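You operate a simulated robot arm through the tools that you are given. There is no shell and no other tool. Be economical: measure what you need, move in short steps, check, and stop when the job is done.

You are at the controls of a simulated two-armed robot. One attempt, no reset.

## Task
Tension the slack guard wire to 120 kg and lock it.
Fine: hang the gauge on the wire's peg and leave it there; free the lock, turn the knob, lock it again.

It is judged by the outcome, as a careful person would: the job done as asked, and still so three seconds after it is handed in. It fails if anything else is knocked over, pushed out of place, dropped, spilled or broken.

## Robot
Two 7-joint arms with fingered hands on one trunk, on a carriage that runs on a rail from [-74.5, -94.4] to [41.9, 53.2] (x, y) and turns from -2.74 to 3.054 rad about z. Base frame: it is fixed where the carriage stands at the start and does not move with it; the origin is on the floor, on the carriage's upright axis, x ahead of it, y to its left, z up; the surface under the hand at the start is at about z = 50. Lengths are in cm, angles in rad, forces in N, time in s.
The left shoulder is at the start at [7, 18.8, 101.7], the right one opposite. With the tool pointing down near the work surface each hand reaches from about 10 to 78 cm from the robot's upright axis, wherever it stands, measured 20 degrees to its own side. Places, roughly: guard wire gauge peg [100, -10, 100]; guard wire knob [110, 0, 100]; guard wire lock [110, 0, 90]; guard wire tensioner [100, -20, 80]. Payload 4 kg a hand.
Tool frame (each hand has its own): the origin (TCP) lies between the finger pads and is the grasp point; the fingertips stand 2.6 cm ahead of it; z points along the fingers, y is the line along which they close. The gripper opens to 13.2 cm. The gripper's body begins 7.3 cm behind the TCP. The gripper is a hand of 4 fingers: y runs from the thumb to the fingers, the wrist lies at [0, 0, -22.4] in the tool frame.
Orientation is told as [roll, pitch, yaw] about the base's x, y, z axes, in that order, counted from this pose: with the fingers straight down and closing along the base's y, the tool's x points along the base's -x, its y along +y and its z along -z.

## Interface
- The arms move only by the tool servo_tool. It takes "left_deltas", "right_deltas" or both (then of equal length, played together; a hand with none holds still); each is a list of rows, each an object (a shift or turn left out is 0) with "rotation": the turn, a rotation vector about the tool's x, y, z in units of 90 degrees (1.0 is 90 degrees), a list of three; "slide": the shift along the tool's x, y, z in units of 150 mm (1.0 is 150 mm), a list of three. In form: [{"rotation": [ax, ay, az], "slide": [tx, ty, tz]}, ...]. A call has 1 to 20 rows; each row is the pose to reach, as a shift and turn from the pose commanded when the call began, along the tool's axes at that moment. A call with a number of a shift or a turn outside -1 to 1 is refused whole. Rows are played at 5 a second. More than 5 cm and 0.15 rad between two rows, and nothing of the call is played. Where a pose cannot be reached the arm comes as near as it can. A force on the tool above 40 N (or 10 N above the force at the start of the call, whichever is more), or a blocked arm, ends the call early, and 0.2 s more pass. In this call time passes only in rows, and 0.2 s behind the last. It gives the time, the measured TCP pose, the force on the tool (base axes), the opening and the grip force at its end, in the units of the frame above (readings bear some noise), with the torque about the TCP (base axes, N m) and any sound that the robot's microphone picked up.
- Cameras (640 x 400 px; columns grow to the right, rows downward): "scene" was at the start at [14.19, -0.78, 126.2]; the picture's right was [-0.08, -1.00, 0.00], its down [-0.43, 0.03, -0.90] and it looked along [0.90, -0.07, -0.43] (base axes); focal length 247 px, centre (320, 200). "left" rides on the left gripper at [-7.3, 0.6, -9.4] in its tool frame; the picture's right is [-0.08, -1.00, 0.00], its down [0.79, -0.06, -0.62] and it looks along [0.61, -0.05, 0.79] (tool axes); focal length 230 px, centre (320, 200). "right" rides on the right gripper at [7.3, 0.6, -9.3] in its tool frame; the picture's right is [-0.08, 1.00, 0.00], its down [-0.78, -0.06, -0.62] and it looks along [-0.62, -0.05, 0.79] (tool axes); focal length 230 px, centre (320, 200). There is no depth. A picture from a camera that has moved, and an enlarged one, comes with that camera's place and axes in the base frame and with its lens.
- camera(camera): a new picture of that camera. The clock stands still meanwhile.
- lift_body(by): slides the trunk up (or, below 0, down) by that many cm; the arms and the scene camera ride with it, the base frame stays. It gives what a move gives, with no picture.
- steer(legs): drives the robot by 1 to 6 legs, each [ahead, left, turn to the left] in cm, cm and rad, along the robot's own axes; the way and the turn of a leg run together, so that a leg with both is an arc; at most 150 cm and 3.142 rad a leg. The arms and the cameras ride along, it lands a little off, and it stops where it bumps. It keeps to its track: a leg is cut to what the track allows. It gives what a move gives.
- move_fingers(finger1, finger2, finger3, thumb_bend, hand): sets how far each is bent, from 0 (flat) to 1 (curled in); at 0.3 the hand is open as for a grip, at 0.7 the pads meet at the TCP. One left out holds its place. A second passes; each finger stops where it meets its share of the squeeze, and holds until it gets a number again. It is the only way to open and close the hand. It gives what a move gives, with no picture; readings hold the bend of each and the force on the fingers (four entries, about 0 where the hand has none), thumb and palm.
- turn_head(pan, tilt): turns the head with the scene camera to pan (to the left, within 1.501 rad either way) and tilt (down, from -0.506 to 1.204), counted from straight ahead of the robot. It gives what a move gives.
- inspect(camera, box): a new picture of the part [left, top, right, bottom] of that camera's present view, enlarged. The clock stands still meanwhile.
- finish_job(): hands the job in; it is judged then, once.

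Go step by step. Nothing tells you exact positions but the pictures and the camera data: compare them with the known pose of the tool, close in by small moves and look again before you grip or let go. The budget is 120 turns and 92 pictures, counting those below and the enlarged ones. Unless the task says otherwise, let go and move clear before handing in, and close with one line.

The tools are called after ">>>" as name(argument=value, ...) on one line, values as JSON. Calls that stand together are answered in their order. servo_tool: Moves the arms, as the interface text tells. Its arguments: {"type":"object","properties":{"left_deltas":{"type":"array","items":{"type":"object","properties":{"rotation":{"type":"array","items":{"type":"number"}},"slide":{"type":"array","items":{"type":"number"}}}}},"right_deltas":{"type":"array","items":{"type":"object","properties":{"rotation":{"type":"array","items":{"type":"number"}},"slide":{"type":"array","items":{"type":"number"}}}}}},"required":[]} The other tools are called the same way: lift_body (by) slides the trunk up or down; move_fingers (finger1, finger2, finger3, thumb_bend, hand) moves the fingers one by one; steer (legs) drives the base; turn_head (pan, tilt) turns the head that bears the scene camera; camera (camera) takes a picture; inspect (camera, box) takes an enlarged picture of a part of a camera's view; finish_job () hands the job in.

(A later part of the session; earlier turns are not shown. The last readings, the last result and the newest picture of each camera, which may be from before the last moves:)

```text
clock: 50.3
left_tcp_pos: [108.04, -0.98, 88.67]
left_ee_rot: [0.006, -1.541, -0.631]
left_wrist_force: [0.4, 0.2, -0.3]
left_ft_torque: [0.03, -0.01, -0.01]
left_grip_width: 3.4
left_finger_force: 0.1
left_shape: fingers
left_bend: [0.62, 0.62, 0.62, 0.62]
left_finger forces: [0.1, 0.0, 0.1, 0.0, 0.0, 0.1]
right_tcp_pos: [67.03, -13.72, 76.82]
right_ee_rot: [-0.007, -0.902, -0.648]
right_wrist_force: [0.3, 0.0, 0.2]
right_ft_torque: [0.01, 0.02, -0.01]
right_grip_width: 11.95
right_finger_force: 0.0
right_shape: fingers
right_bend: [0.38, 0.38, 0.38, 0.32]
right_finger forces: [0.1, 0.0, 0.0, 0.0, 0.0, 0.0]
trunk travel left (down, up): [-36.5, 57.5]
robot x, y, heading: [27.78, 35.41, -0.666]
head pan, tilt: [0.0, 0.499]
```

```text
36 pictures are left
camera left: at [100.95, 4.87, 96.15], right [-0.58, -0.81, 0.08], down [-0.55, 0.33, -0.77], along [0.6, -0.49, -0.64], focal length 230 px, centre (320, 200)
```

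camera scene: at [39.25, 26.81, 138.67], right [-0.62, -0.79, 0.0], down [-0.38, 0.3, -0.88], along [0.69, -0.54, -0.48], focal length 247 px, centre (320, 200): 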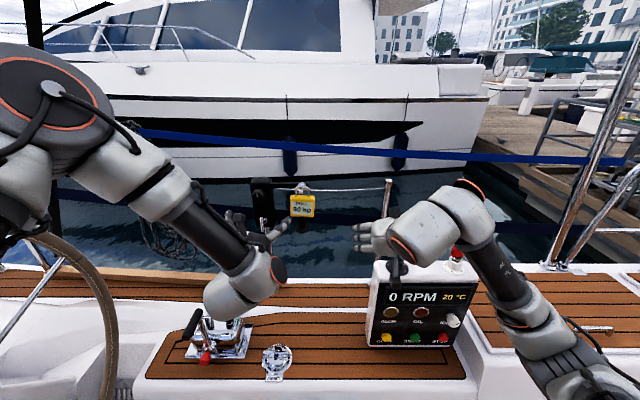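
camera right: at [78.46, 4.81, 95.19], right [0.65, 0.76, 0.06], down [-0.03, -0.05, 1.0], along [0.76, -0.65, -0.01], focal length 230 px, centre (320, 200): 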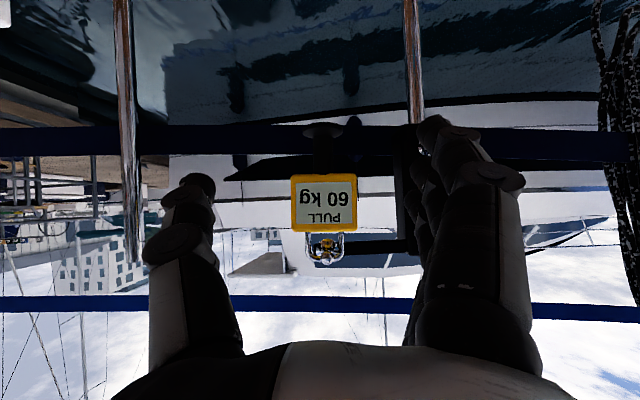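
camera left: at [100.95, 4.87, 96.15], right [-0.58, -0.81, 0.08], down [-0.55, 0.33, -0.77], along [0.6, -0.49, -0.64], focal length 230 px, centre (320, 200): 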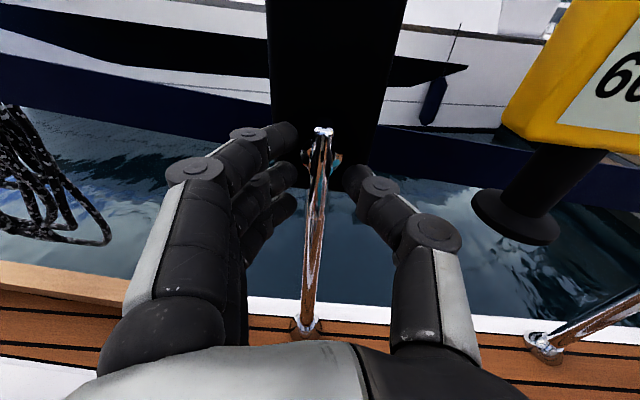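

The bar is between the fingers and thumb. Closing further to grip.

>>> move_fingers(hand="left", finger1=0.75, finger2=0.75, finger3=0.75, thumb_bend=0.72)

>>> inspect(camera="left", box=[220, 80, 420, 230])

```text
clock: 51.3
left_tcp_pos: [108.29, -0.97, 88.54]
left_ee_rot: [-0.034, -1.544, -0.59]
left_wrist_force: [13.4, 1.2, 4.1]
left_ft_torque: [-0.05, -0.06, 0.1]
left_grip_width: 1.88
left_finger_force: 11.9
left_shape: fingers
left_bend: [0.72, 0.72, 0.72, 0.69]
left_finger forces: [5.5, 5.6, 5.5, 0.0, 7.3, 0.1]
right_tcp_pos: [67.14, -13.67, 76.79]
right_ee_rot: [-0.011, -0.9, -0.649]
right_wrist_force: [0.1, 0.2, -0.6]
right_ft_torque: [-0.04, -0.01, -0.03]
right_grip_width: 11.96
right_finger_force: 0.1
right_shape: fingers
right_bend: [0.38, 0.38, 0.38, 0.32]
right_finger forces: [0.1, 0.0, 0.0, 0.1, 0.0, 0.1]
trunk travel left (down, up): [-36.5, 57.5]
robot x, y, heading: [28.06, 35.4, -0.664]
head pan, tilt: [0.0, 0.499]
```

```text
2.67 times, centred on (320, 155) of left
camera zoom: at [101.11, 4.97, 96.11], right [-0.58, -0.81, 0.08], down [-0.55, 0.32, -0.77], along [0.6, -0.49, -0.64], focal length 614 px, centre (320, 320)
```

zoom: 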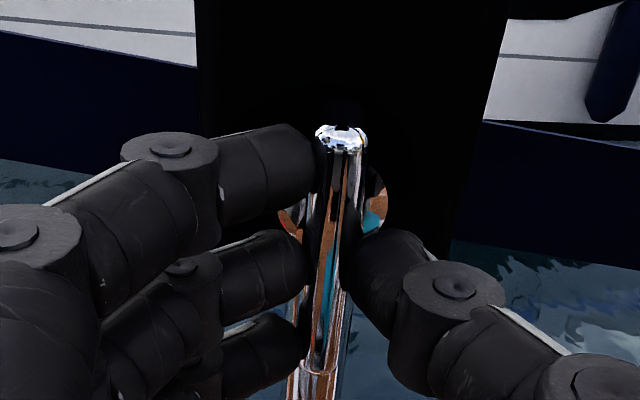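

Gripped. I'll try turning counterclockwise (negative about tool z) by a small angle and watch the reaction.

>>> servo_tool(left_deltas=[{"rotation": [0, 0, -0.07]}, {"rotation": [0, 0, -0.14]}, {"rotation": [0, 0, -0.2]}])

>>> inspect(camera="left", box=[220, 80, 420, 230])

```text
clock: 52.1
left_tcp_pos: [108.11, -0.94, 88.69]
left_ee_rot: [-1.48, -1.253, 0.858]
left_wrist_force: [10.6, 7.4, 3.6]
left_ft_torque: [0.43, -0.34, 0.15]
left_grip_width: 1.5
left_finger_force: 17.6
left_shape: fingers
left_bend: [0.74, 0.72, 0.72, 0.69]
left_finger forces: [2.1, 7.3, 13.4, 0.0, 10.8, 0.0]
right_tcp_pos: [67.08, -13.59, 76.86]
right_ee_rot: [-0.009, -0.902, -0.648]
right_wrist_force: [0.1, 0.5, -0.8]
right_ft_torque: [0.0, 0.0, 0.03]
right_grip_width: 11.95
right_finger_force: 0.1
right_shape: fingers
right_bend: [0.38, 0.38, 0.38, 0.32]
right_finger forces: [0.0, 0.0, 0.0, 0.1, 0.0, 0.1]
trunk travel left (down, up): [-36.5, 57.5]
robot x, y, heading: [28.3, 35.6, -0.671]
head pan, tilt: [0.0, 0.499]
```

```text
2.67 times, centred on (320, 155) of left
camera zoom: at [102.35, 6.8, 95.64], right [-0.53, -0.76, 0.38], down [-0.69, 0.13, -0.71], along [0.49, -0.64, -0.59], focal length 614 px, centre (320, 320)
```

zoom: 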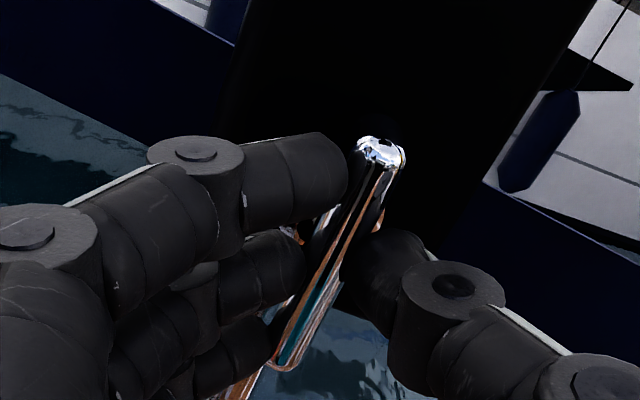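

The lever stayed put against the hand (torque about 0.5 N·m). I'll try the other direction.

>>> servo_tool(left_deltas=[{"rotation": [0, 0, 0.08]}, {"rotation": [0, 0, 0.16]}, {"rotation": [0, 0, 0.24]}, {"rotation": [0, 0, 0.32]}, {"rotation": [0, 0, 0.4]}, {"rotation": [0, 0, 0.48]}])

>>> inspect(camera="left", box=[220, 80, 420, 230])

```text
clock: 53.5
left_tcp_pos: [108.06, -0.93, 88.59]
left_ee_rot: [1.506, -1.129, -2.137]
left_wrist_force: [13.5, 4.4, 8.9]
left_ft_torque: [-0.16, -0.22, 0.06]
left_grip_width: 1.82
left_finger_force: 12.5
left_shape: fingers
left_bend: [0.73, 0.72, 0.72, 0.69]
left_finger forces: [7.2, 5.7, 6.4, 0.0, 5.5, 0.0]
right_tcp_pos: [67.07, -13.6, 76.99]
right_ee_rot: [-0.009, -0.902, -0.646]
right_wrist_force: [0.5, 0.1, 0.5]
right_ft_torque: [-0.01, -0.01, 0.03]
right_grip_width: 11.97
right_finger_force: 0.0
right_shape: fingers
right_bend: [0.38, 0.38, 0.38, 0.32]
right_finger forces: [0.1, 0.1, 0.0, 0.0, 0.1, 0.0]
trunk travel left (down, up): [-36.5, 57.5]
robot x, y, heading: [28.26, 35.78, -0.666]
head pan, tilt: [0.0, 0.499]
```

```text
2.67 times, centred on (320, 155) of left
camera zoom: at [99.1, 2.41, 95.7], right [-0.56, -0.75, -0.35], down [-0.35, 0.6, -0.72], along [0.75, -0.27, -0.6], focal length 614 px, centre (320, 320)
```

zoom: 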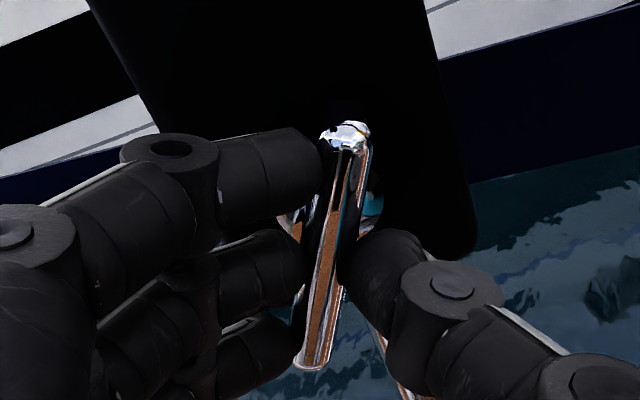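

The lever turns clockwise with the hand. I'll continue toward 90°.

>>> servo_tool(left_deltas=[{"rotation": [0, 0, 0.08]}, {"rotation": [0, 0, 0.16]}, {"rotation": [0, 0, 0.24]}, {"rotation": [0, 0, 0.32]}, {"rotation": [0, 0, 0.4]}, {"rotation": [0, 0, 0.48]}, {"rotation": [0, 0, 0.56]}, {"rotation": [0, 0, 0.64]}, {"rotation": [0, 0, 0.7]}])

>>> camera(camera="left")

>>> inspect(camera="scene", box=[200, 120, 340, 230])

```text
clock: 55.5
left_tcp_pos: [107.85, -1.0, 88.72]
left_ee_rot: [1.543, -0.029, -2.198]
left_wrist_force: [8.2, 0.0, 11.5]
left_ft_torque: [-0.21, -0.13, -0.04]
left_grip_width: 1.83
left_finger_force: 12.2
left_shape: fingers
left_bend: [0.73, 0.72, 0.72, 0.69]
left_finger forces: [8.0, 4.8, 5.0, 0.0, 6.2, 0.0]
right_tcp_pos: [67.06, -13.66, 76.86]
right_ee_rot: [-0.007, -0.902, -0.65]
right_wrist_force: [0.4, -0.4, 0.5]
right_ft_torque: [-0.01, -0.03, -0.01]
right_grip_width: 11.98
right_finger_force: 0.0
right_shape: fingers
right_bend: [0.38, 0.38, 0.38, 0.32]
right_finger forces: [0.0, 0.0, 0.0, 0.0, 0.0, 0.0]
trunk travel left (down, up): [-36.5, 57.5]
robot x, y, heading: [27.87, 35.77, -0.666]
head pan, tilt: [0.0, 0.499]
```

```text
32 pictures are left
camera left: at [96.08, -1.39, 89.67], right [-0.09, -0.07, -0.99], down [-0.04, 1.0, -0.07], along [1.0, 0.04, -0.09], focal length 230 px, centre (320, 200)
```

left: 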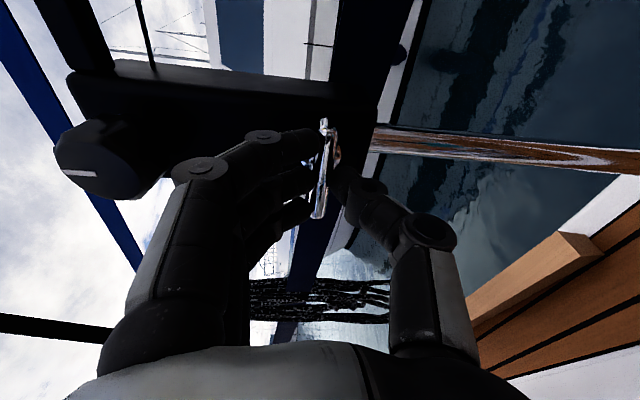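

```text
3.64 times, centred on (270, 175) of scene
camera zoom: at [39.15, 26.96, 112.69], right [-0.62, -0.79, 0.0], down [-0.38, 0.3, -0.88], along [0.69, -0.54, -0.48], focal length 899 px, centre (502, 291)
```

zoom: 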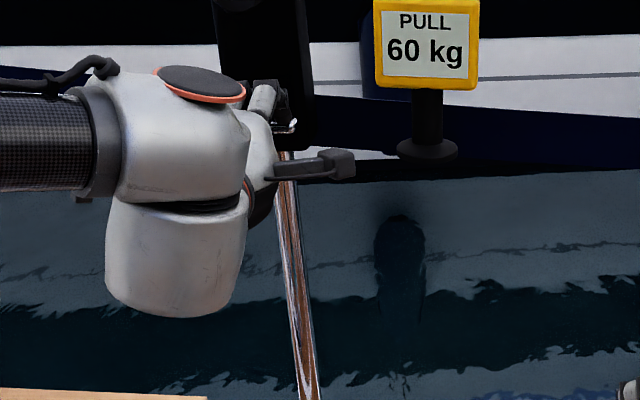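

The lever is now horizontal (released). I'll open slightly and retract, then check that it stays.

>>> move_fingers(hand="left", finger1=0.55, finger2=0.55, finger3=0.55, thumb_bend=0.55)

>>> servo_tool(left_deltas=[{"slide": [0, 0, -0.15]}, {"slide": [0, 0, -0.35]}, {"slide": [0, 0, -0.6]}])

>>> camera(camera="left")

```text
clock: 56.5
left_tcp_pos: [108.02, -1.02, 88.55]
left_ee_rot: [1.54, -0.031, -2.195]
left_wrist_force: [-0.4, -0.8, -0.4]
left_ft_torque: [0.03, -0.02, -0.02]
left_grip_width: 5.37
left_finger_force: 0.0
left_shape: fingers
left_bend: [0.55, 0.55, 0.55, 0.55]
left_finger forces: [0.2, 0.0, 0.0, 0.1, 0.1, 0.0]
right_tcp_pos: [67.13, -13.66, 76.86]
right_ee_rot: [-0.006, -0.902, -0.65]
right_wrist_force: [0.6, -1.0, -0.3]
right_ft_torque: [-0.02, 0.01, -0.02]
right_grip_width: 11.96
right_finger_force: 0.0
right_shape: fingers
right_bend: [0.38, 0.38, 0.38, 0.32]
right_finger forces: [0.0, 0.0, 0.1, 0.0, 0.0, 0.0]
trunk travel left (down, up): [-36.5, 57.5]
robot x, y, heading: [27.96, 35.55, -0.665]
head pan, tilt: [0.0, 0.499]
```

```text
clock: 57.3
left_tcp_pos: [100.69, 4.36, 88.97]
left_ee_rot: [1.543, -0.032, -2.195]
left_wrist_force: [0.3, -0.1, -0.7]
left_ft_torque: [0.01, 0.0, 0.01]
left_grip_width: 5.39
left_finger_force: 0.0
left_shape: fingers
left_bend: [0.55, 0.55, 0.55, 0.55]
left_finger forces: [0.0, 0.0, 0.0, 0.0, 0.1, 0.1]
right_tcp_pos: [67.1, -13.66, 76.88]
right_ee_rot: [-0.008, -0.901, -0.648]
right_wrist_force: [-0.6, 0.9, -0.3]
right_ft_torque: [0.01, 0.01, 0.01]
right_grip_width: 11.95
right_finger_force: 0.0
right_shape: fingers
right_bend: [0.38, 0.38, 0.38, 0.32]
right_finger forces: [0.0, 0.1, 0.0, 0.0, 0.1, 0.1]
trunk travel left (down, up): [-36.5, 57.5]
robot x, y, heading: [28.11, 35.92, -0.668]
head pan, tilt: [0.0, 0.499]
```

```text
30 pictures are left
camera left: at [88.83, 4.0, 89.92], right [-0.09, -0.07, -0.99], down [-0.04, 1.0, -0.07], along [1.0, 0.04, -0.09], focal length 230 px, centre (320, 200)
```

left: 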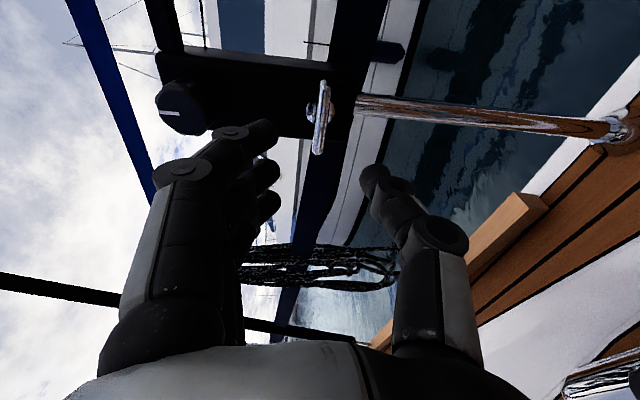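

The lever stays horizontal and the knob position is confirmed (about (108.4, -1.5, 100.3)). I'll raise the trunk to knob height, then straighten and roll the hand back for a clockwise stroke.

>>> lift_body(by=11.3)

>>> servo_tool(left_deltas=[{"rotation": [-0.03, -0.022, 0]}])

>>> servo_tool(left_deltas=[{"rotation": [0, 0, -0.09]}, {"rotation": [0, 0, -0.18]}, {"rotation": [0, 0, -0.27]}, {"rotation": [0, 0, -0.36]}, {"rotation": [0, 0, -0.45]}, {"rotation": [0, 0, -0.54]}, {"rotation": [0, 0, -0.63]}, {"rotation": [0, 0, -0.72]}, {"rotation": [0, 0, -0.81]}, {"rotation": [0, 0, -0.9]}, {"rotation": [0, 0, -0.99]}])

>>> camera(camera="left")

```text
clock: 58.8
left_tcp_pos: [100.74, 4.34, 100.16]
left_ee_rot: [1.541, -0.031, -2.196]
left_wrist_force: [0.7, -0.4, -0.4]
left_ft_torque: [0.02, 0.02, 0.01]
left_grip_width: 5.43
left_finger_force: 0.0
left_shape: fingers
left_bend: [0.55, 0.55, 0.55, 0.55]
left_finger forces: [0.1, 0.0, 0.0, 0.1, 0.1, 0.0]
right_tcp_pos: [67.03, -13.7, 88.07]
right_ee_rot: [-0.007, -0.901, -0.649]
right_wrist_force: [-0.3, -0.2, 0.1]
right_ft_torque: [-0.02, 0.01, 0.0]
right_grip_width: 11.98
right_finger_force: 0.1
right_shape: fingers
right_bend: [0.38, 0.38, 0.38, 0.32]
right_finger forces: [0.1, 0.0, 0.0, 0.1, 0.1, 0.1]
trunk travel left (down, up): [-47.8, 46.2]
robot x, y, heading: [28.03, 35.39, -0.667]
head pan, tilt: [0.0, 0.499]
```

```text
clock: 59.2
left_tcp_pos: [99.43, 2.91, 99.28]
left_ee_rot: [1.55, -0.034, -2.231]
left_wrist_force: [0.8, -0.2, -0.2]
left_ft_torque: [0.01, 0.02, 0.01]
left_grip_width: 5.41
left_finger_force: 0.0
left_shape: fingers
left_bend: [0.55, 0.55, 0.55, 0.55]
left_finger forces: [0.0, 0.1, 0.0, 0.0, 0.1, 0.0]
left hand out of reach, approached as far as the arm can: row 1
right_tcp_pos: [66.96, -13.81, 88.09]
right_ee_rot: [-0.004, -0.903, -0.653]
right_wrist_force: [-0.2, 0.4, 0.0]
right_ft_torque: [0.01, -0.03, -0.01]
right_grip_width: 11.96
right_finger_force: 0.1
right_shape: fingers
right_bend: [0.38, 0.38, 0.38, 0.32]
right_finger forces: [0.0, 0.0, 0.1, 0.0, 0.0, 0.0]
trunk travel left (down, up): [-47.8, 46.2]
robot x, y, heading: [27.97, 35.76, -0.667]
head pan, tilt: [0.0, 0.499]
```

```text
clock: 61.6
left_tcp_pos: [100.7, 4.17, 100.24]
left_ee_rot: [-2.21, -1.549, 1.561]
left_wrist_force: [-0.5, 0.4, 0.4]
left_ft_torque: [0.01, -0.02, 0.02]
left_grip_width: 5.41
left_finger_force: 0.0
left_shape: fingers
left_bend: [0.55, 0.55, 0.55, 0.55]
left_finger forces: [0.0, 0.0, 0.0, 0.0, 0.0, 0.0]
right_tcp_pos: [67.07, -13.7, 88.15]
right_ee_rot: [-0.007, -0.903, -0.65]
right_wrist_force: [-1.0, 0.2, 0.2]
right_ft_torque: [-0.01, 0.0, 0.05]
right_grip_width: 12.01
right_finger_force: 0.1
right_shape: fingers
right_bend: [0.38, 0.38, 0.38, 0.32]
right_finger forces: [0.0, 0.1, 0.0, 0.1, 0.0, 0.1]
trunk travel left (down, up): [-47.8, 46.2]
robot x, y, heading: [28.17, 35.38, -0.671]
head pan, tilt: [0.0, 0.499]
```

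```text
29 pictures are left
camera left: at [93.52, 10.59, 107.3], right [-0.61, -0.79, 0.1], down [-0.53, 0.31, -0.79], along [0.6, -0.53, -0.6], focal length 230 px, centre (320, 200)
```

left: 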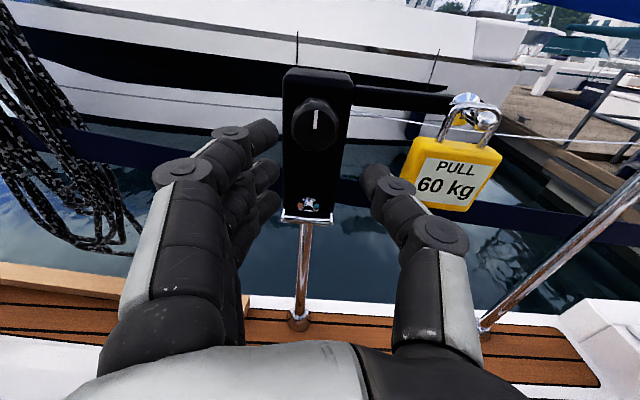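

Knob is centred. I'll roll back another 40° first, open a bit, then advance around the knob.

>>> servo_tool(left_deltas=[{"rotation": [0, 0, -0.09]}, {"rotation": [0, 0, -0.18]}, {"rotation": [0, 0, -0.27]}, {"rotation": [0, 0, -0.36]}, {"rotation": [0, 0, -0.45]}])

>>> move_fingers(hand="left", finger1=0.46, finger2=0.46, finger3=0.46, thumb_bend=0.46)

>>> servo_tool(left_deltas=[{"slide": [0, 0, 0.2]}, {"slide": [0, 0, 0.4]}, {"slide": [0, 0, 0.5]}])

>>> camera(camera="left")

```text
clock: 62.8
left_tcp_pos: [100.63, 4.26, 100.2]
left_ee_rot: [-1.591, -0.845, 0.934]
left_wrist_force: [-0.7, -0.4, -0.8]
left_ft_torque: [0.01, -0.01, 0.0]
left_grip_width: 5.38
left_finger_force: 0.0
left_shape: fingers
left_bend: [0.55, 0.55, 0.55, 0.55]
left_finger forces: [0.0, 0.0, 0.0, 0.1, 0.0, 0.0]
right_tcp_pos: [67.21, -13.68, 88.11]
right_ee_rot: [-0.007, -0.902, -0.648]
right_wrist_force: [-0.7, 0.0, 0.3]
right_ft_torque: [-0.02, 0.0, -0.03]
right_grip_width: 11.95
right_finger_force: 0.1
right_shape: fingers
right_bend: [0.38, 0.38, 0.38, 0.32]
right_finger forces: [0.0, 0.0, 0.0, 0.1, 0.1, 0.0]
trunk travel left (down, up): [-47.8, 46.2]
robot x, y, heading: [28.08, 35.53, -0.67]
head pan, tilt: [0.0, 0.499]
```

```text
clock: 63.8
left_tcp_pos: [100.54, 4.3, 100.26]
left_ee_rot: [-1.592, -0.848, 0.933]
left_wrist_force: [0.0, 0.6, -0.3]
left_ft_torque: [-0.01, -0.01, 0.03]
left_grip_width: 8.34
left_finger_force: 0.0
left_shape: fingers
left_bend: [0.46, 0.46, 0.46, 0.46]
left_finger forces: [0.0, 0.0, 0.0, 0.1, 0.0, 0.2]
right_tcp_pos: [67.18, -13.7, 88.11]
right_ee_rot: [-0.007, -0.901, -0.649]
right_wrist_force: [0.2, -0.7, 0.1]
right_ft_torque: [-0.01, 0.02, -0.01]
right_grip_width: 11.95
right_finger_force: 0.0
right_shape: fingers
right_bend: [0.38, 0.38, 0.38, 0.32]
right_finger forces: [0.1, 0.0, 0.1, 0.1, 0.1, 0.0]
trunk travel left (down, up): [-47.8, 46.2]
robot x, y, heading: [28.1, 35.57, -0.67]
head pan, tilt: [0.0, 0.499]
```

```text
clock: 64.6
left_tcp_pos: [104.19, 1.06, 99.26]
left_ee_rot: [-1.575, -0.851, 0.923]
left_wrist_force: [1.2, 0.5, -0.5]
left_ft_torque: [0.03, 0.0, -0.03]
left_grip_width: 8.33
left_finger_force: 0.0
left_shape: fingers
left_bend: [0.46, 0.46, 0.46, 0.46]
left_finger forces: [0.0, 0.0, 0.1, 0.0, 0.0, 0.0]
left hand out of reach, approached as far as the arm can: row 2, 3
right_tcp_pos: [67.12, -13.8, 88.12]
right_ee_rot: [-0.008, -0.9, -0.653]
right_wrist_force: [0.0, -0.4, -0.2]
right_ft_torque: [-0.01, 0.03, 0.03]
right_grip_width: 11.96
right_finger_force: 0.1
right_shape: fingers
right_bend: [0.38, 0.38, 0.38, 0.32]
right_finger forces: [0.0, 0.1, 0.0, 0.0, 0.1, 0.0]
trunk travel left (down, up): [-47.8, 46.2]
robot x, y, heading: [28.12, 35.3, -0.668]
head pan, tilt: [0.0, 0.499]
```

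```text
28 pictures are left
camera left: at [99.96, 10.97, 104.35], right [-0.42, -0.55, 0.72], down [-0.83, -0.07, -0.55], along [0.36, -0.83, -0.43], focal length 230 px, centre (320, 200)
```

left: 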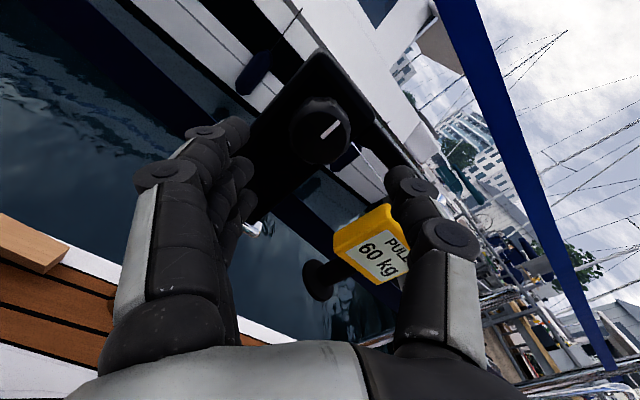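

That roll is at the arm's limit. I'll reduce it to about -18° (worked at the lever) and continue.

>>> servo_tool(left_deltas=[{"slide": [0, 0, -0.1], "rotation": [0, 0, 0.08]}, {"slide": [0, 0, -0.1], "rotation": [0, 0, 0.16]}, {"slide": [0, 0, -0.1], "rotation": [0, 0, 0.25]}])

>>> camera(camera="left")

```text
clock: 65.4
left_tcp_pos: [102.68, 1.91, 99.62]
left_ee_rot: [-1.608, -1.243, 0.956]
left_wrist_force: [0.6, -0.5, -1.4]
left_ft_torque: [-0.02, 0.02, 0.0]
left_grip_width: 8.33
left_finger_force: 0.0
left_shape: fingers
left_bend: [0.46, 0.46, 0.46, 0.46]
left_finger forces: [0.0, 0.0, 0.0, 0.1, 0.0, 0.1]
left hand out of reach, approached as far as the arm can: row 1, 2, 3
right_tcp_pos: [67.04, -13.59, 88.22]
right_ee_rot: [-0.008, -0.902, -0.648]
right_wrist_force: [0.0, -0.3, -0.4]
right_ft_torque: [-0.02, 0.03, 0.0]
right_grip_width: 11.96
right_finger_force: 0.1
right_shape: fingers
right_bend: [0.38, 0.38, 0.38, 0.32]
right_finger forces: [0.0, 0.1, 0.1, 0.0, 0.0, 0.1]
trunk travel left (down, up): [-47.8, 46.2]
robot x, y, heading: [27.81, 35.84, -0.668]
head pan, tilt: [0.0, 0.499]
```

```text
27 pictures are left
camera left: at [96.93, 9.98, 106.13], right [-0.56, -0.73, 0.39], down [-0.67, 0.12, -0.73], along [0.48, -0.67, -0.56], focal length 230 px, centre (320, 200)
```

left: 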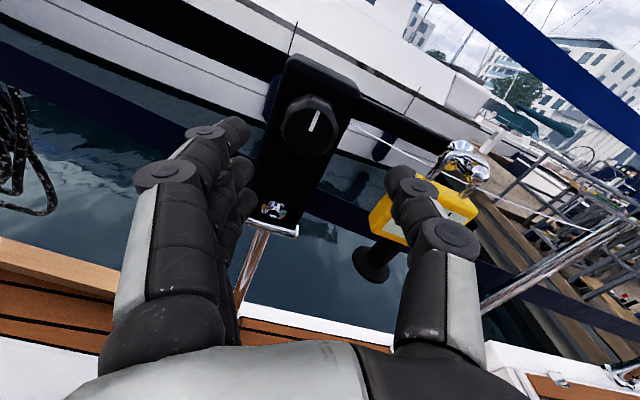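

Still limited; I'll go to roll about 0 and then correct position.

>>> servo_tool(left_deltas=[{"rotation": [0, 0, 0.08]}, {"rotation": [0, 0, 0.15]}, {"rotation": [0, 0, 0.2]}])

```text
clock: 66.2
left_tcp_pos: [102.68, 1.8, 99.58]
left_ee_rot: [-2.319, -1.55, 1.667]
left_wrist_force: [-0.4, -0.3, -0.3]
left_ft_torque: [0.02, 0.01, 0.01]
left_grip_width: 8.33
left_finger_force: 0.0
left_shape: fingers
left_bend: [0.46, 0.46, 0.46, 0.46]
left_finger forces: [0.0, 0.0, 0.0, 0.0, 0.0, 0.0]
right_tcp_pos: [67.06, -13.61, 88.07]
right_ee_rot: [-0.007, -0.903, -0.65]
right_wrist_force: [-1.0, 1.0, 0.2]
right_ft_torque: [-0.01, -0.03, 0.0]
right_grip_width: 12.0
right_finger_force: 0.0
right_shape: fingers
right_bend: [0.38, 0.38, 0.38, 0.32]
right_finger forces: [0.0, 0.0, 0.1, 0.0, 0.0, 0.0]
trunk travel left (down, up): [-47.8, 46.2]
robot x, y, heading: [28.05, 35.48, -0.662]
head pan, tilt: [0.0, 0.499]
```

Now I'll correct by about 0.9 cm left and 0.7 cm up and advance around the knob.

>>> servo_tool(left_deltas=[{"slide": [-0.047, 0.06, 0.05]}, {"slide": [-0.047, 0.06, 0.2]}, {"slide": [-0.047, 0.06, 0.37]}])

>>> camera(camera="left")

```text
clock: 67.0
left_tcp_pos: [103.65, 2.0, 100.36]
left_ee_rot: [-2.223, -1.552, 1.571]
left_wrist_force: [-0.9, 0.3, -0.5]
left_ft_torque: [0.0, -0.02, -0.02]
left_grip_width: 8.34
left_finger_force: 0.1
left_shape: fingers
left_bend: [0.46, 0.46, 0.46, 0.46]
left_finger forces: [0.0, 0.0, 0.0, 0.0, 0.1, 0.1]
left hand out of reach, approached as far as the arm can: row 1, 2, 3
right_tcp_pos: [67.09, -13.67, 88.19]
right_ee_rot: [-0.007, -0.902, -0.649]
right_wrist_force: [-0.1, -0.3, 0.5]
right_ft_torque: [0.02, 0.0, 0.01]
right_grip_width: 11.98
right_finger_force: 0.0
right_shape: fingers
right_bend: [0.38, 0.38, 0.38, 0.32]
right_finger forces: [0.1, 0.0, 0.1, 0.0, 0.1, 0.0]
trunk travel left (down, up): [-47.8, 46.2]
robot x, y, heading: [28.14, 35.76, -0.666]
head pan, tilt: [0.0, 0.499]
```

```text
26 pictures are left
camera left: at [96.6, 8.35, 107.56], right [-0.6, -0.79, 0.09], down [-0.53, 0.31, -0.79], along [0.6, -0.53, -0.6], focal length 230 px, centre (320, 200)
```

left: 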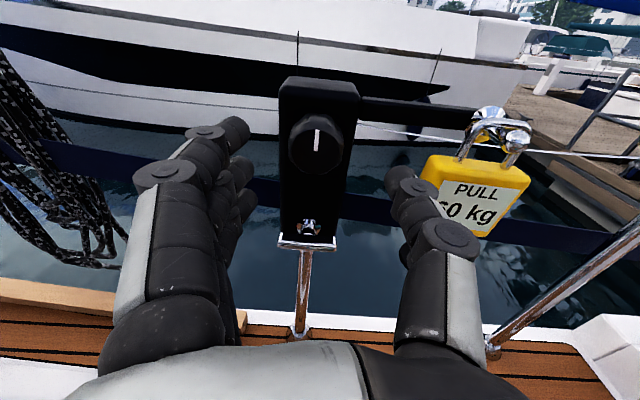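

The arm seems to be in an awkward posture after the -40° roll. I'll roll toward +40° to unwind it, then advance.

>>> servo_tool(left_deltas=[{"rotation": [0, 0, 0.09]}, {"rotation": [0, 0, 0.18]}, {"rotation": [0, 0, 0.27]}, {"rotation": [0, 0, 0.36]}, {"rotation": [0, 0, 0.45]}])

>>> turn_head(pan=0.4, tilt=0.45)

>>> camera(camera="scene")

```text
clock: 68.2
left_tcp_pos: [103.59, 1.73, 100.65]
left_ee_rot: [1.595, -0.877, -2.24]
left_wrist_force: [-0.8, 0.2, 0.0]
left_ft_torque: [-0.02, 0.02, 0.02]
left_grip_width: 8.32
left_finger_force: 0.0
left_shape: fingers
left_bend: [0.46, 0.46, 0.46, 0.46]
left_finger forces: [0.1, 0.1, 0.0, 0.0, 0.0, 0.0]
right_tcp_pos: [67.05, -13.55, 88.07]
right_ee_rot: [-0.006, -0.903, -0.65]
right_wrist_force: [-0.5, -0.7, -0.3]
right_ft_torque: [0.01, -0.02, 0.04]
right_grip_width: 11.98
right_finger_force: 0.1
right_shape: fingers
right_bend: [0.38, 0.38, 0.38, 0.32]
right_finger forces: [0.1, 0.0, 0.0, 0.0, 0.1, 0.0]
trunk travel left (down, up): [-47.8, 46.2]
robot x, y, heading: [27.93, 35.67, -0.669]
head pan, tilt: [0.0, 0.499]
```

```text
clock: 69.0
left_tcp_pos: [103.67, 1.78, 100.56]
left_ee_rot: [1.594, -0.88, -2.241]
left_wrist_force: [0.8, -0.5, 0.1]
left_ft_torque: [-0.01, -0.02, -0.02]
left_grip_width: 8.3
left_finger_force: 0.1
left_shape: fingers
left_bend: [0.46, 0.46, 0.46, 0.46]
left_finger forces: [0.0, 0.0, 0.0, 0.1, 0.0, 0.1]
right_tcp_pos: [67.06, -13.78, 88.17]
right_ee_rot: [-0.007, -0.904, -0.649]
right_wrist_force: [-0.4, 0.6, 0.1]
right_ft_torque: [-0.01, 0.0, 0.03]
right_grip_width: 11.97
right_finger_force: 0.1
right_shape: fingers
right_bend: [0.38, 0.38, 0.38, 0.32]
right_finger forces: [0.0, 0.0, 0.0, 0.0, 0.1, 0.0]
trunk travel left (down, up): [-47.8, 46.2]
robot x, y, heading: [28.11, 35.57, -0.667]
head pan, tilt: [0.4, 0.45]
```

```text
25 pictures are left
camera scene: at [40.92, 30.08, 124.42], right [-0.26, -0.96, 0.0], down [-0.42, 0.12, -0.9], along [0.87, -0.24, -0.44], focal length 247 px, centre (320, 200)
```

scene: 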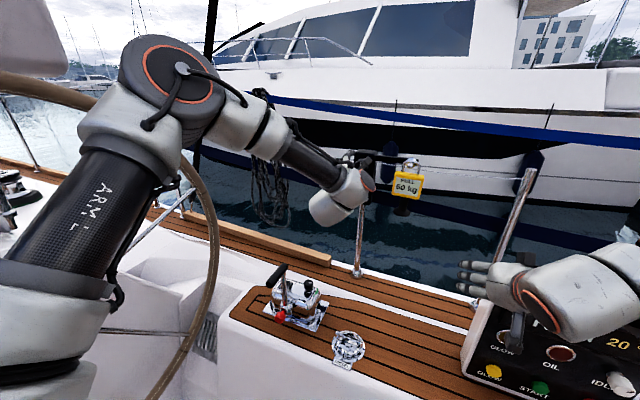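

Roll +40° is within reach. Now I'll advance along the tool axis.

>>> servo_tool(left_deltas=[{"slide": [0, 0, 0.12]}, {"slide": [0, 0, 0.24]}, {"slide": [0, 0, 0.34]}])

>>> camera(camera="left")

```text
clock: 69.8
left_tcp_pos: [107.7, -1.45, 100.37]
left_ee_rot: [1.59, -0.88, -2.242]
left_wrist_force: [1.2, -0.1, -0.2]
left_ft_torque: [-0.03, -0.01, -0.02]
left_grip_width: 8.33
left_finger_force: 0.1
left_shape: fingers
left_bend: [0.46, 0.46, 0.46, 0.46]
left_finger forces: [0.0, 0.0, 0.0, 0.0, 0.1, 0.0]
left hand out of reach, approached as far as the arm can: row 1, 2
right_tcp_pos: [67.18, -13.73, 88.05]
right_ee_rot: [-0.006, -0.899, -0.65]
right_wrist_force: [-0.3, 0.4, -0.2]
right_ft_torque: [0.0, -0.03, -0.01]
right_grip_width: 11.98
right_finger_force: 0.0
right_shape: fingers
right_bend: [0.38, 0.38, 0.38, 0.32]
right_finger forces: [0.0, 0.1, 0.0, 0.1, 0.0, 0.1]
trunk travel left (down, up): [-47.8, 46.2]
robot x, y, heading: [28.46, 35.86, -0.667]
head pan, tilt: [0.4, 0.45]
```

```text
24 pictures are left
camera left: at [97.59, 1.12, 106.2], right [-0.49, -0.65, -0.58], down [-0.21, 0.73, -0.65], along [0.85, -0.2, -0.49], focal length 230 px, centre (320, 200)
```

left: 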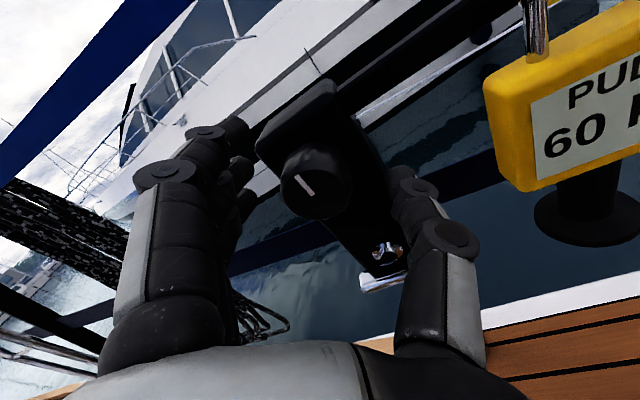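

Now in place around the knob. Closing to grip.

>>> move_fingers(hand="left", finger1=0.56, finger2=0.56, finger3=0.56, thumb_bend=0.56)

>>> move_fingers(hand="left", finger1=0.7, finger2=0.7, finger3=0.7, thumb_bend=0.7)

>>> inspect(camera="left", box=[200, 50, 480, 260])

```text
clock: 70.8
left_tcp_pos: [107.4, -1.25, 100.61]
left_ee_rot: [1.593, -0.879, -2.243]
left_wrist_force: [0.1, 1.3, 1.0]
left_ft_torque: [0.0, -0.01, 0.01]
left_grip_width: 5.22
left_finger_force: 0.1
left_shape: fingers
left_bend: [0.56, 0.56, 0.56, 0.56]
left_finger forces: [0.0, 0.0, 0.0, 0.1, 0.0, 0.0]
right_tcp_pos: [66.95, -13.66, 88.15]
right_ee_rot: [-0.007, -0.902, -0.648]
right_wrist_force: [0.0, -0.6, -0.1]
right_ft_torque: [-0.01, -0.02, -0.02]
right_grip_width: 11.98
right_finger_force: 0.1
right_shape: fingers
right_bend: [0.38, 0.38, 0.38, 0.32]
right_finger forces: [0.0, 0.0, 0.0, 0.1, 0.0, 0.0]
trunk travel left (down, up): [-47.8, 46.2]
robot x, y, heading: [28.14, 35.2, -0.662]
head pan, tilt: [0.4, 0.45]
```

```text
clock: 71.8
left_tcp_pos: [107.43, -1.23, 100.53]
left_ee_rot: [1.593, -0.881, -2.242]
left_wrist_force: [2.8, -2.2, 1.2]
left_ft_torque: [-0.01, -0.11, 0.0]
left_grip_width: 2.75
left_finger_force: 14.9
left_shape: fingers
left_bend: [0.7, 0.59, 0.61, 0.63]
left_finger forces: [0.0, 8.1, 7.6, 0.0, 14.5, 0.0]
right_tcp_pos: [67.14, -13.74, 88.24]
right_ee_rot: [-0.006, -0.901, -0.65]
right_wrist_force: [0.4, 0.4, -0.6]
right_ft_torque: [0.03, 0.04, 0.02]
right_grip_width: 11.98
right_finger_force: 0.1
right_shape: fingers
right_bend: [0.38, 0.38, 0.38, 0.32]
right_finger forces: [0.1, 0.0, 0.0, 0.0, 0.1, 0.1]
trunk travel left (down, up): [-47.8, 46.2]
robot x, y, heading: [28.07, 35.79, -0.669]
head pan, tilt: [0.4, 0.45]
```

```text
1.90 times, centred on (340, 155) of left
camera zoom: at [97.46, 1.25, 106.39], right [-0.49, -0.65, -0.58], down [-0.21, 0.73, -0.65], along [0.85, -0.2, -0.49], focal length 438 px, centre (282, 286)
```

zoom: 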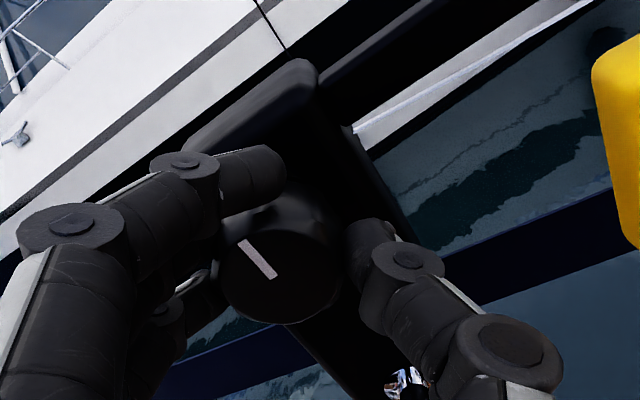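

Fingers 2 and 3 and the thumb hold the knob. I'll squeeze a bit firmer, then turn clockwise 25° and watch the gauge.

>>> move_fingers(hand="left", finger1=0.66, finger2=0.78, finger3=0.78, thumb_bend=0.8)

>>> servo_tool(left_deltas=[{"rotation": [0, 0, 0.09]}, {"rotation": [0, 0, 0.18]}, {"rotation": [0, 0, 0.27]}])

>>> camera(camera="left")

>>> inspect(camera="scene", box=[320, 130, 450, 230])

```text
clock: 72.8
left_tcp_pos: [107.43, -1.32, 100.5]
left_ee_rot: [1.59, -0.878, -2.244]
left_wrist_force: [-1.3, -6.2, -1.3]
left_ft_torque: [-0.11, -0.03, 0.1]
left_grip_width: 3.02
left_finger_force: 22.6
left_shape: fingers
left_bend: [0.66, 0.59, 0.61, 0.65]
left_finger forces: [0.0, 9.0, 10.2, 0.0, 24.7, 0.0]
right_tcp_pos: [67.05, -13.74, 88.12]
right_ee_rot: [-0.006, -0.9, -0.651]
right_wrist_force: [0.7, 0.1, -0.2]
right_ft_torque: [0.0, 0.0, -0.02]
right_grip_width: 11.98
right_finger_force: 0.0
right_shape: fingers
right_bend: [0.38, 0.38, 0.38, 0.32]
right_finger forces: [0.0, 0.0, 0.0, 0.0, 0.0, 0.1]
trunk travel left (down, up): [-47.8, 46.2]
robot x, y, heading: [28.34, 35.39, -0.664]
head pan, tilt: [0.4, 0.45]
```

```text
clock: 73.6
left_tcp_pos: [107.36, -1.36, 100.46]
left_ee_rot: [1.583, -0.452, -2.233]
left_wrist_force: [-11.5, -3.0, -13.1]
left_ft_torque: [-0.01, 0.34, -0.13]
left_grip_width: 3.23
left_finger_force: 23.5
left_shape: fingers
left_bend: [0.66, 0.6, 0.62, 0.65]
left_finger forces: [0.0, 7.0, 9.2, 0.1, 31.7, 0.0]
right_tcp_pos: [67.01, -13.82, 88.11]
right_ee_rot: [-0.007, -0.901, -0.65]
right_wrist_force: [0.0, -0.2, 0.4]
right_ft_torque: [0.0, 0.01, -0.02]
right_grip_width: 11.98
right_finger_force: 0.0
right_shape: fingers
right_bend: [0.38, 0.38, 0.38, 0.32]
right_finger forces: [0.0, 0.1, 0.0, 0.0, 0.0, 0.0]
trunk travel left (down, up): [-47.8, 46.2]
robot x, y, heading: [28.32, 35.82, -0.668]
head pan, tilt: [0.4, 0.45]
```

```text
22 pictures are left
camera left: at [96.21, -0.62, 103.96], right [-0.3, -0.41, -0.86], down [-0.07, 0.91, -0.4], along [0.95, -0.06, -0.3], focal length 230 px, centre (320, 200)
```

left: 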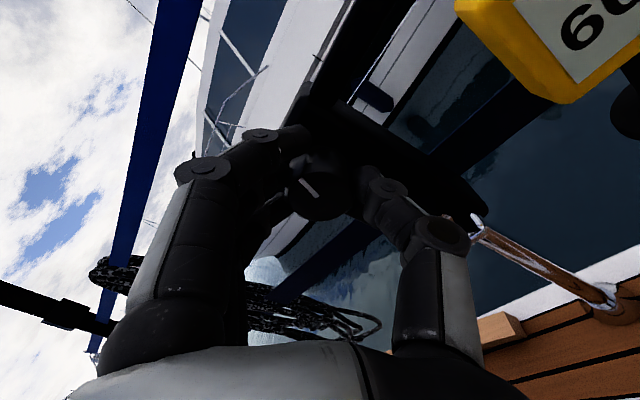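

```text
4.00 times, centred on (385, 180) of scene
camera zoom: at [40.93, 29.96, 124.4], right [-0.26, -0.96, 0.0], down [-0.42, 0.12, -0.9], along [0.87, -0.24, -0.44], focal length 989 px, centre (60, 280)
```

zoom: 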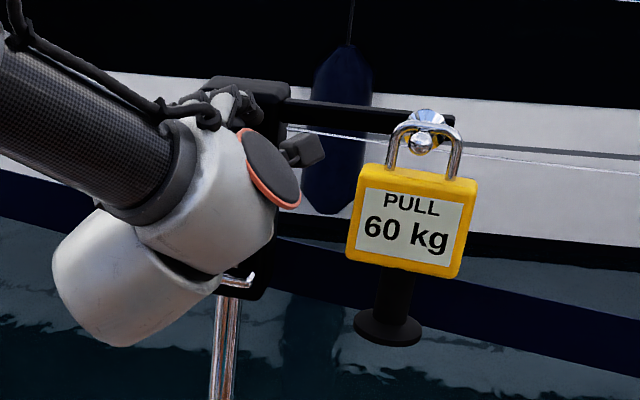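

The knob turned with the hand, though the reading is still 60. I'll continue another 27°+.

>>> servo_tool(left_deltas=[{"rotation": [0, 0, 0.09]}, {"rotation": [0, 0, 0.18]}, {"rotation": [0, 0, 0.27]}, {"rotation": [0, 0, 0.36]}])

>>> inspect(camera="scene", box=[320, 130, 450, 230])

>>> inspect(camera="left", box=[200, 50, 480, 260])

```text
clock: 74.6
left_tcp_pos: [107.47, -1.5, 100.32]
left_ee_rot: [1.578, 0.115, -2.228]
left_wrist_force: [-19.5, -1.3, -26.3]
left_ft_torque: [0.22, 0.81, -0.23]
left_grip_width: 3.53
left_finger_force: 24.5
left_shape: fingers
left_bend: [0.66, 0.62, 0.64, 0.65]
left_finger forces: [0.0, 6.3, 5.7, 0.1, 37.5, 0.0]
right_tcp_pos: [67.08, -13.84, 88.06]
right_ee_rot: [-0.006, -0.901, -0.652]
right_wrist_force: [0.4, 0.0, 0.2]
right_ft_torque: [-0.03, 0.03, 0.03]
right_grip_width: 11.98
right_finger_force: 0.1
right_shape: fingers
right_bend: [0.38, 0.38, 0.38, 0.32]
right_finger forces: [0.0, 0.1, 0.1, 0.1, 0.0, 0.1]
trunk travel left (down, up): [-47.8, 46.2]
robot x, y, heading: [27.99, 35.39, -0.666]
head pan, tilt: [0.4, 0.45]
```

```text
4.00 times, centred on (385, 180) of scene
camera zoom: at [40.99, 29.88, 124.38], right [-0.26, -0.96, 0.0], down [-0.42, 0.12, -0.9], along [0.87, -0.24, -0.44], focal length 989 px, centre (60, 280)
```

zoom: 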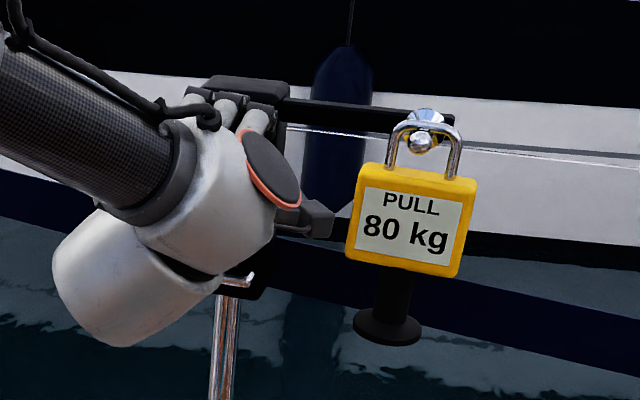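

```text
1.90 times, centred on (340, 155) of left
camera zoom: at [95.63, -1.52, 99.91], right [0.03, 0.02, -1.0], down [-0.01, 1.0, 0.02], along [1.0, 0.01, 0.03], focal length 438 px, centre (282, 286)
```

zoom: 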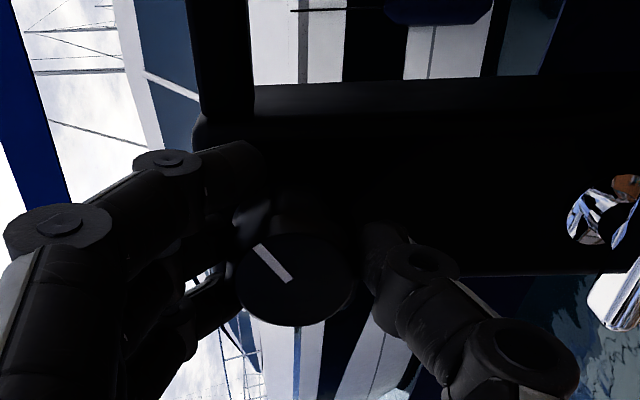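

80 kg: clockwise tightens. I'll ease the lateral load a little and turn further as the wrist allows.

>>> servo_tool(left_deltas=[{"slide": [-0.008, -0.016, 0]}, {"slide": [-0.008, -0.016, 0], "rotation": [0, 0, 0.08]}, {"slide": [-0.01, -0.02, 0], "rotation": [0, 0, 0.16]}, {"slide": [-0.01, -0.024, 0], "rotation": [0, 0, 0.24]}, {"slide": [-0.01, -0.024, 0], "rotation": [0, 0, 0.3]}])

>>> inspect(camera="scene", box=[320, 130, 450, 230])

```text
clock: 75.8
left_tcp_pos: [107.51, -1.58, 99.85]
left_ee_rot: [1.578, 0.584, -2.224]
left_wrist_force: [-20.1, 0.9, -29.3]
left_ft_torque: [0.21, 0.67, -0.11]
left_grip_width: 3.51
left_finger_force: 24.8
left_shape: fingers
left_bend: [0.66, 0.62, 0.64, 0.65]
left_finger forces: [0.0, 8.8, 6.1, 0.0, 34.3, 0.0]
right_tcp_pos: [67.25, -13.72, 88.01]
right_ee_rot: [-0.004, -0.9, -0.651]
right_wrist_force: [0.2, 0.0, 0.0]
right_ft_torque: [-0.02, 0.04, 0.02]
right_grip_width: 12.0
right_finger_force: 0.1
right_shape: fingers
right_bend: [0.38, 0.38, 0.38, 0.32]
right_finger forces: [0.0, 0.1, 0.0, 0.0, 0.0, 0.1]
trunk travel left (down, up): [-47.8, 46.2]
robot x, y, heading: [27.86, 35.62, -0.666]
head pan, tilt: [0.4, 0.45]
```

```text
4.00 times, centred on (385, 180) of scene
camera zoom: at [41.04, 29.9, 124.38], right [-0.26, -0.96, 0.0], down [-0.42, 0.12, -0.9], along [0.87, -0.24, -0.44], focal length 989 px, centre (60, 280)
```

zoom: 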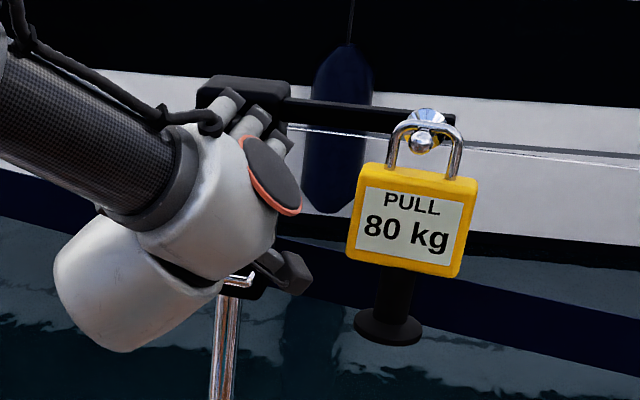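

Still 80 kg; the display seems to move in 20 kg steps. I'll continue turning.

>>> servo_tool(left_deltas=[{"slide": [0.004, -0.008, 0], "rotation": [0, 0, 0.08]}, {"slide": [0.006, -0.012, 0], "rotation": [0, 0, 0.16]}, {"slide": [0.008, -0.014, 0], "rotation": [0, 0, 0.24]}, {"slide": [0.008, -0.014, 0], "rotation": [0, 0, 0.32]}])

>>> inspect(camera="scene", box=[320, 130, 450, 230])

>>> inspect(camera="left", box=[200, 50, 480, 260])

```text
clock: 76.2
left_tcp_pos: [106.36, -3.05, 99.78]
left_ee_rot: [1.556, 0.657, -2.223]
left_wrist_force: [-5.5, 1.7, -32.8]
left_ft_torque: [-0.16, 1.08, 0.07]
left_grip_width: 3.46
left_finger_force: 19.9
left_shape: fingers
left_bend: [0.66, 0.68, 0.67, 0.64]
left_finger forces: [0.0, 0.0, 3.6, 0.0, 36.6, 0.1]
left hand out of reach, approached as far as the arm can: row 1, 2
right_tcp_pos: [67.27, -13.91, 87.81]
right_ee_rot: [-0.004, -0.897, -0.648]
right_wrist_force: [1.3, -1.0, -0.9]
right_ft_torque: [0.02, 0.0, 0.02]
right_grip_width: 11.96
right_finger_force: 0.1
right_shape: fingers
right_bend: [0.38, 0.38, 0.38, 0.32]
right_finger forces: [0.0, 0.1, 0.0, 0.0, 0.1, 0.1]
trunk travel left (down, up): [-47.8, 46.2]
robot x, y, heading: [28.04, 35.49, -0.666]
head pan, tilt: [0.4, 0.45]
stopped in row 2 (left hand): the force on the tool passed its limit at 50 N (the readings are from after the stop); the commanded pose is now the measured one
```

```text
4.00 times, centred on (385, 180) of scene
camera zoom: at [41.32, 29.73, 124.34], right [-0.26, -0.97, 0.0], down [-0.42, 0.12, -0.9], along [0.87, -0.23, -0.44], focal length 989 px, centre (60, 280)
```

zoom: 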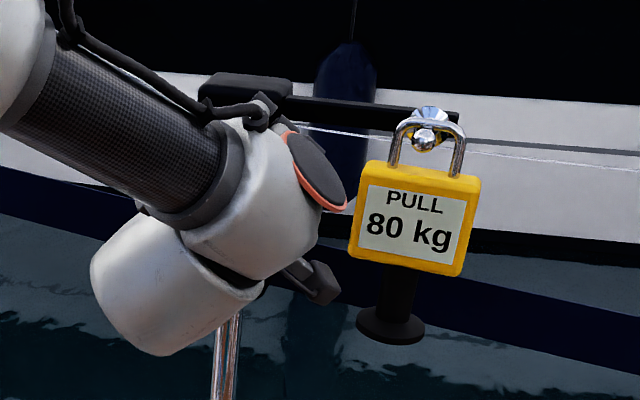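

```text
1.90 times, centred on (340, 155) of left
camera zoom: at [95.13, -2.2, 95.78], right [0.32, 0.44, -0.84], down [-0.09, 0.89, 0.44], along [0.94, -0.06, 0.33], focal length 438 px, centre (282, 286)
```

zoom: 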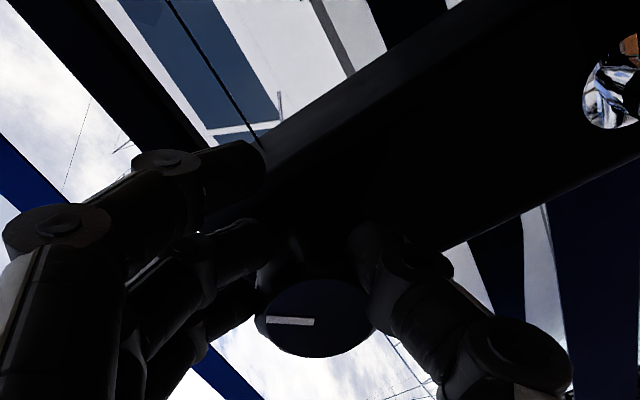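

The wrist hit its limit and the grip slipped, with the reading at 80. I'll release carefully and see whether the knob holds.

>>> move_fingers(hand="left", finger1=0.48, finger2=0.48, finger3=0.48, thumb_bend=0.46)

>>> servo_tool(left_deltas=[{"slide": [0, 0, -0.2]}, {"slide": [0, 0, -0.45]}])

>>> camera(camera="left")

```text
clock: 77.2
left_tcp_pos: [106.17, -2.74, 101.07]
left_ee_rot: [1.586, 0.657, -2.202]
left_wrist_force: [1.5, 0.0, -1.1]
left_ft_torque: [0.02, 0.01, 0.03]
left_grip_width: 8.26
left_finger_force: 1.0
left_shape: fingers
left_bend: [0.48, 0.48, 0.48, 0.45]
left_finger forces: [0.0, 0.1, 0.0, 0.0, 1.0, 0.0]
right_tcp_pos: [67.23, -13.66, 88.12]
right_ee_rot: [-0.007, -0.902, -0.649]
right_wrist_force: [-0.3, -0.2, -0.1]
right_ft_torque: [-0.03, -0.01, -0.02]
right_grip_width: 12.0
right_finger_force: 0.0
right_shape: fingers
right_bend: [0.38, 0.38, 0.38, 0.32]
right_finger forces: [0.1, 0.0, 0.0, 0.0, 0.0, 0.0]
trunk travel left (down, up): [-47.8, 46.2]
robot x, y, heading: [28.53, 35.6, -0.664]
head pan, tilt: [0.4, 0.45]
```

```text
clock: 77.8
left_tcp_pos: [100.66, 1.27, 101.02]
left_ee_rot: [1.582, 0.657, -2.205]
left_wrist_force: [-0.3, 0.4, -0.4]
left_ft_torque: [0.02, 0.0, -0.03]
left_grip_width: 8.08
left_finger_force: 0.0
left_shape: fingers
left_bend: [0.48, 0.48, 0.48, 0.46]
left_finger forces: [0.0, 0.0, 0.1, 0.1, 0.0, 0.1]
right_tcp_pos: [67.18, -13.55, 88.16]
right_ee_rot: [-0.007, -0.902, -0.648]
right_wrist_force: [-0.7, 0.5, -0.5]
right_ft_torque: [0.01, 0.0, 0.0]
right_grip_width: 11.96
right_finger_force: 0.1
right_shape: fingers
right_bend: [0.38, 0.38, 0.38, 0.32]
right_finger forces: [0.0, 0.1, 0.0, 0.0, 0.0, 0.0]
trunk travel left (down, up): [-47.8, 46.2]
robot x, y, heading: [27.88, 35.48, -0.662]
head pan, tilt: [0.4, 0.45]
```

```text
15 pictures are left
camera left: at [89.54, 2.01, 96.85], right [0.34, 0.43, -0.84], down [-0.1, 0.9, 0.43], along [0.94, -0.06, 0.35], focal length 230 px, centre (320, 200)
```

left: 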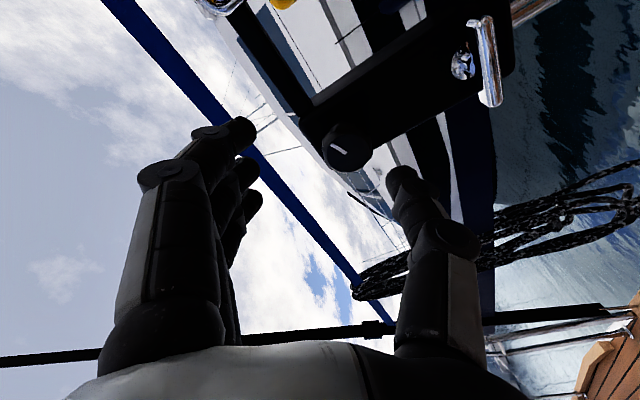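

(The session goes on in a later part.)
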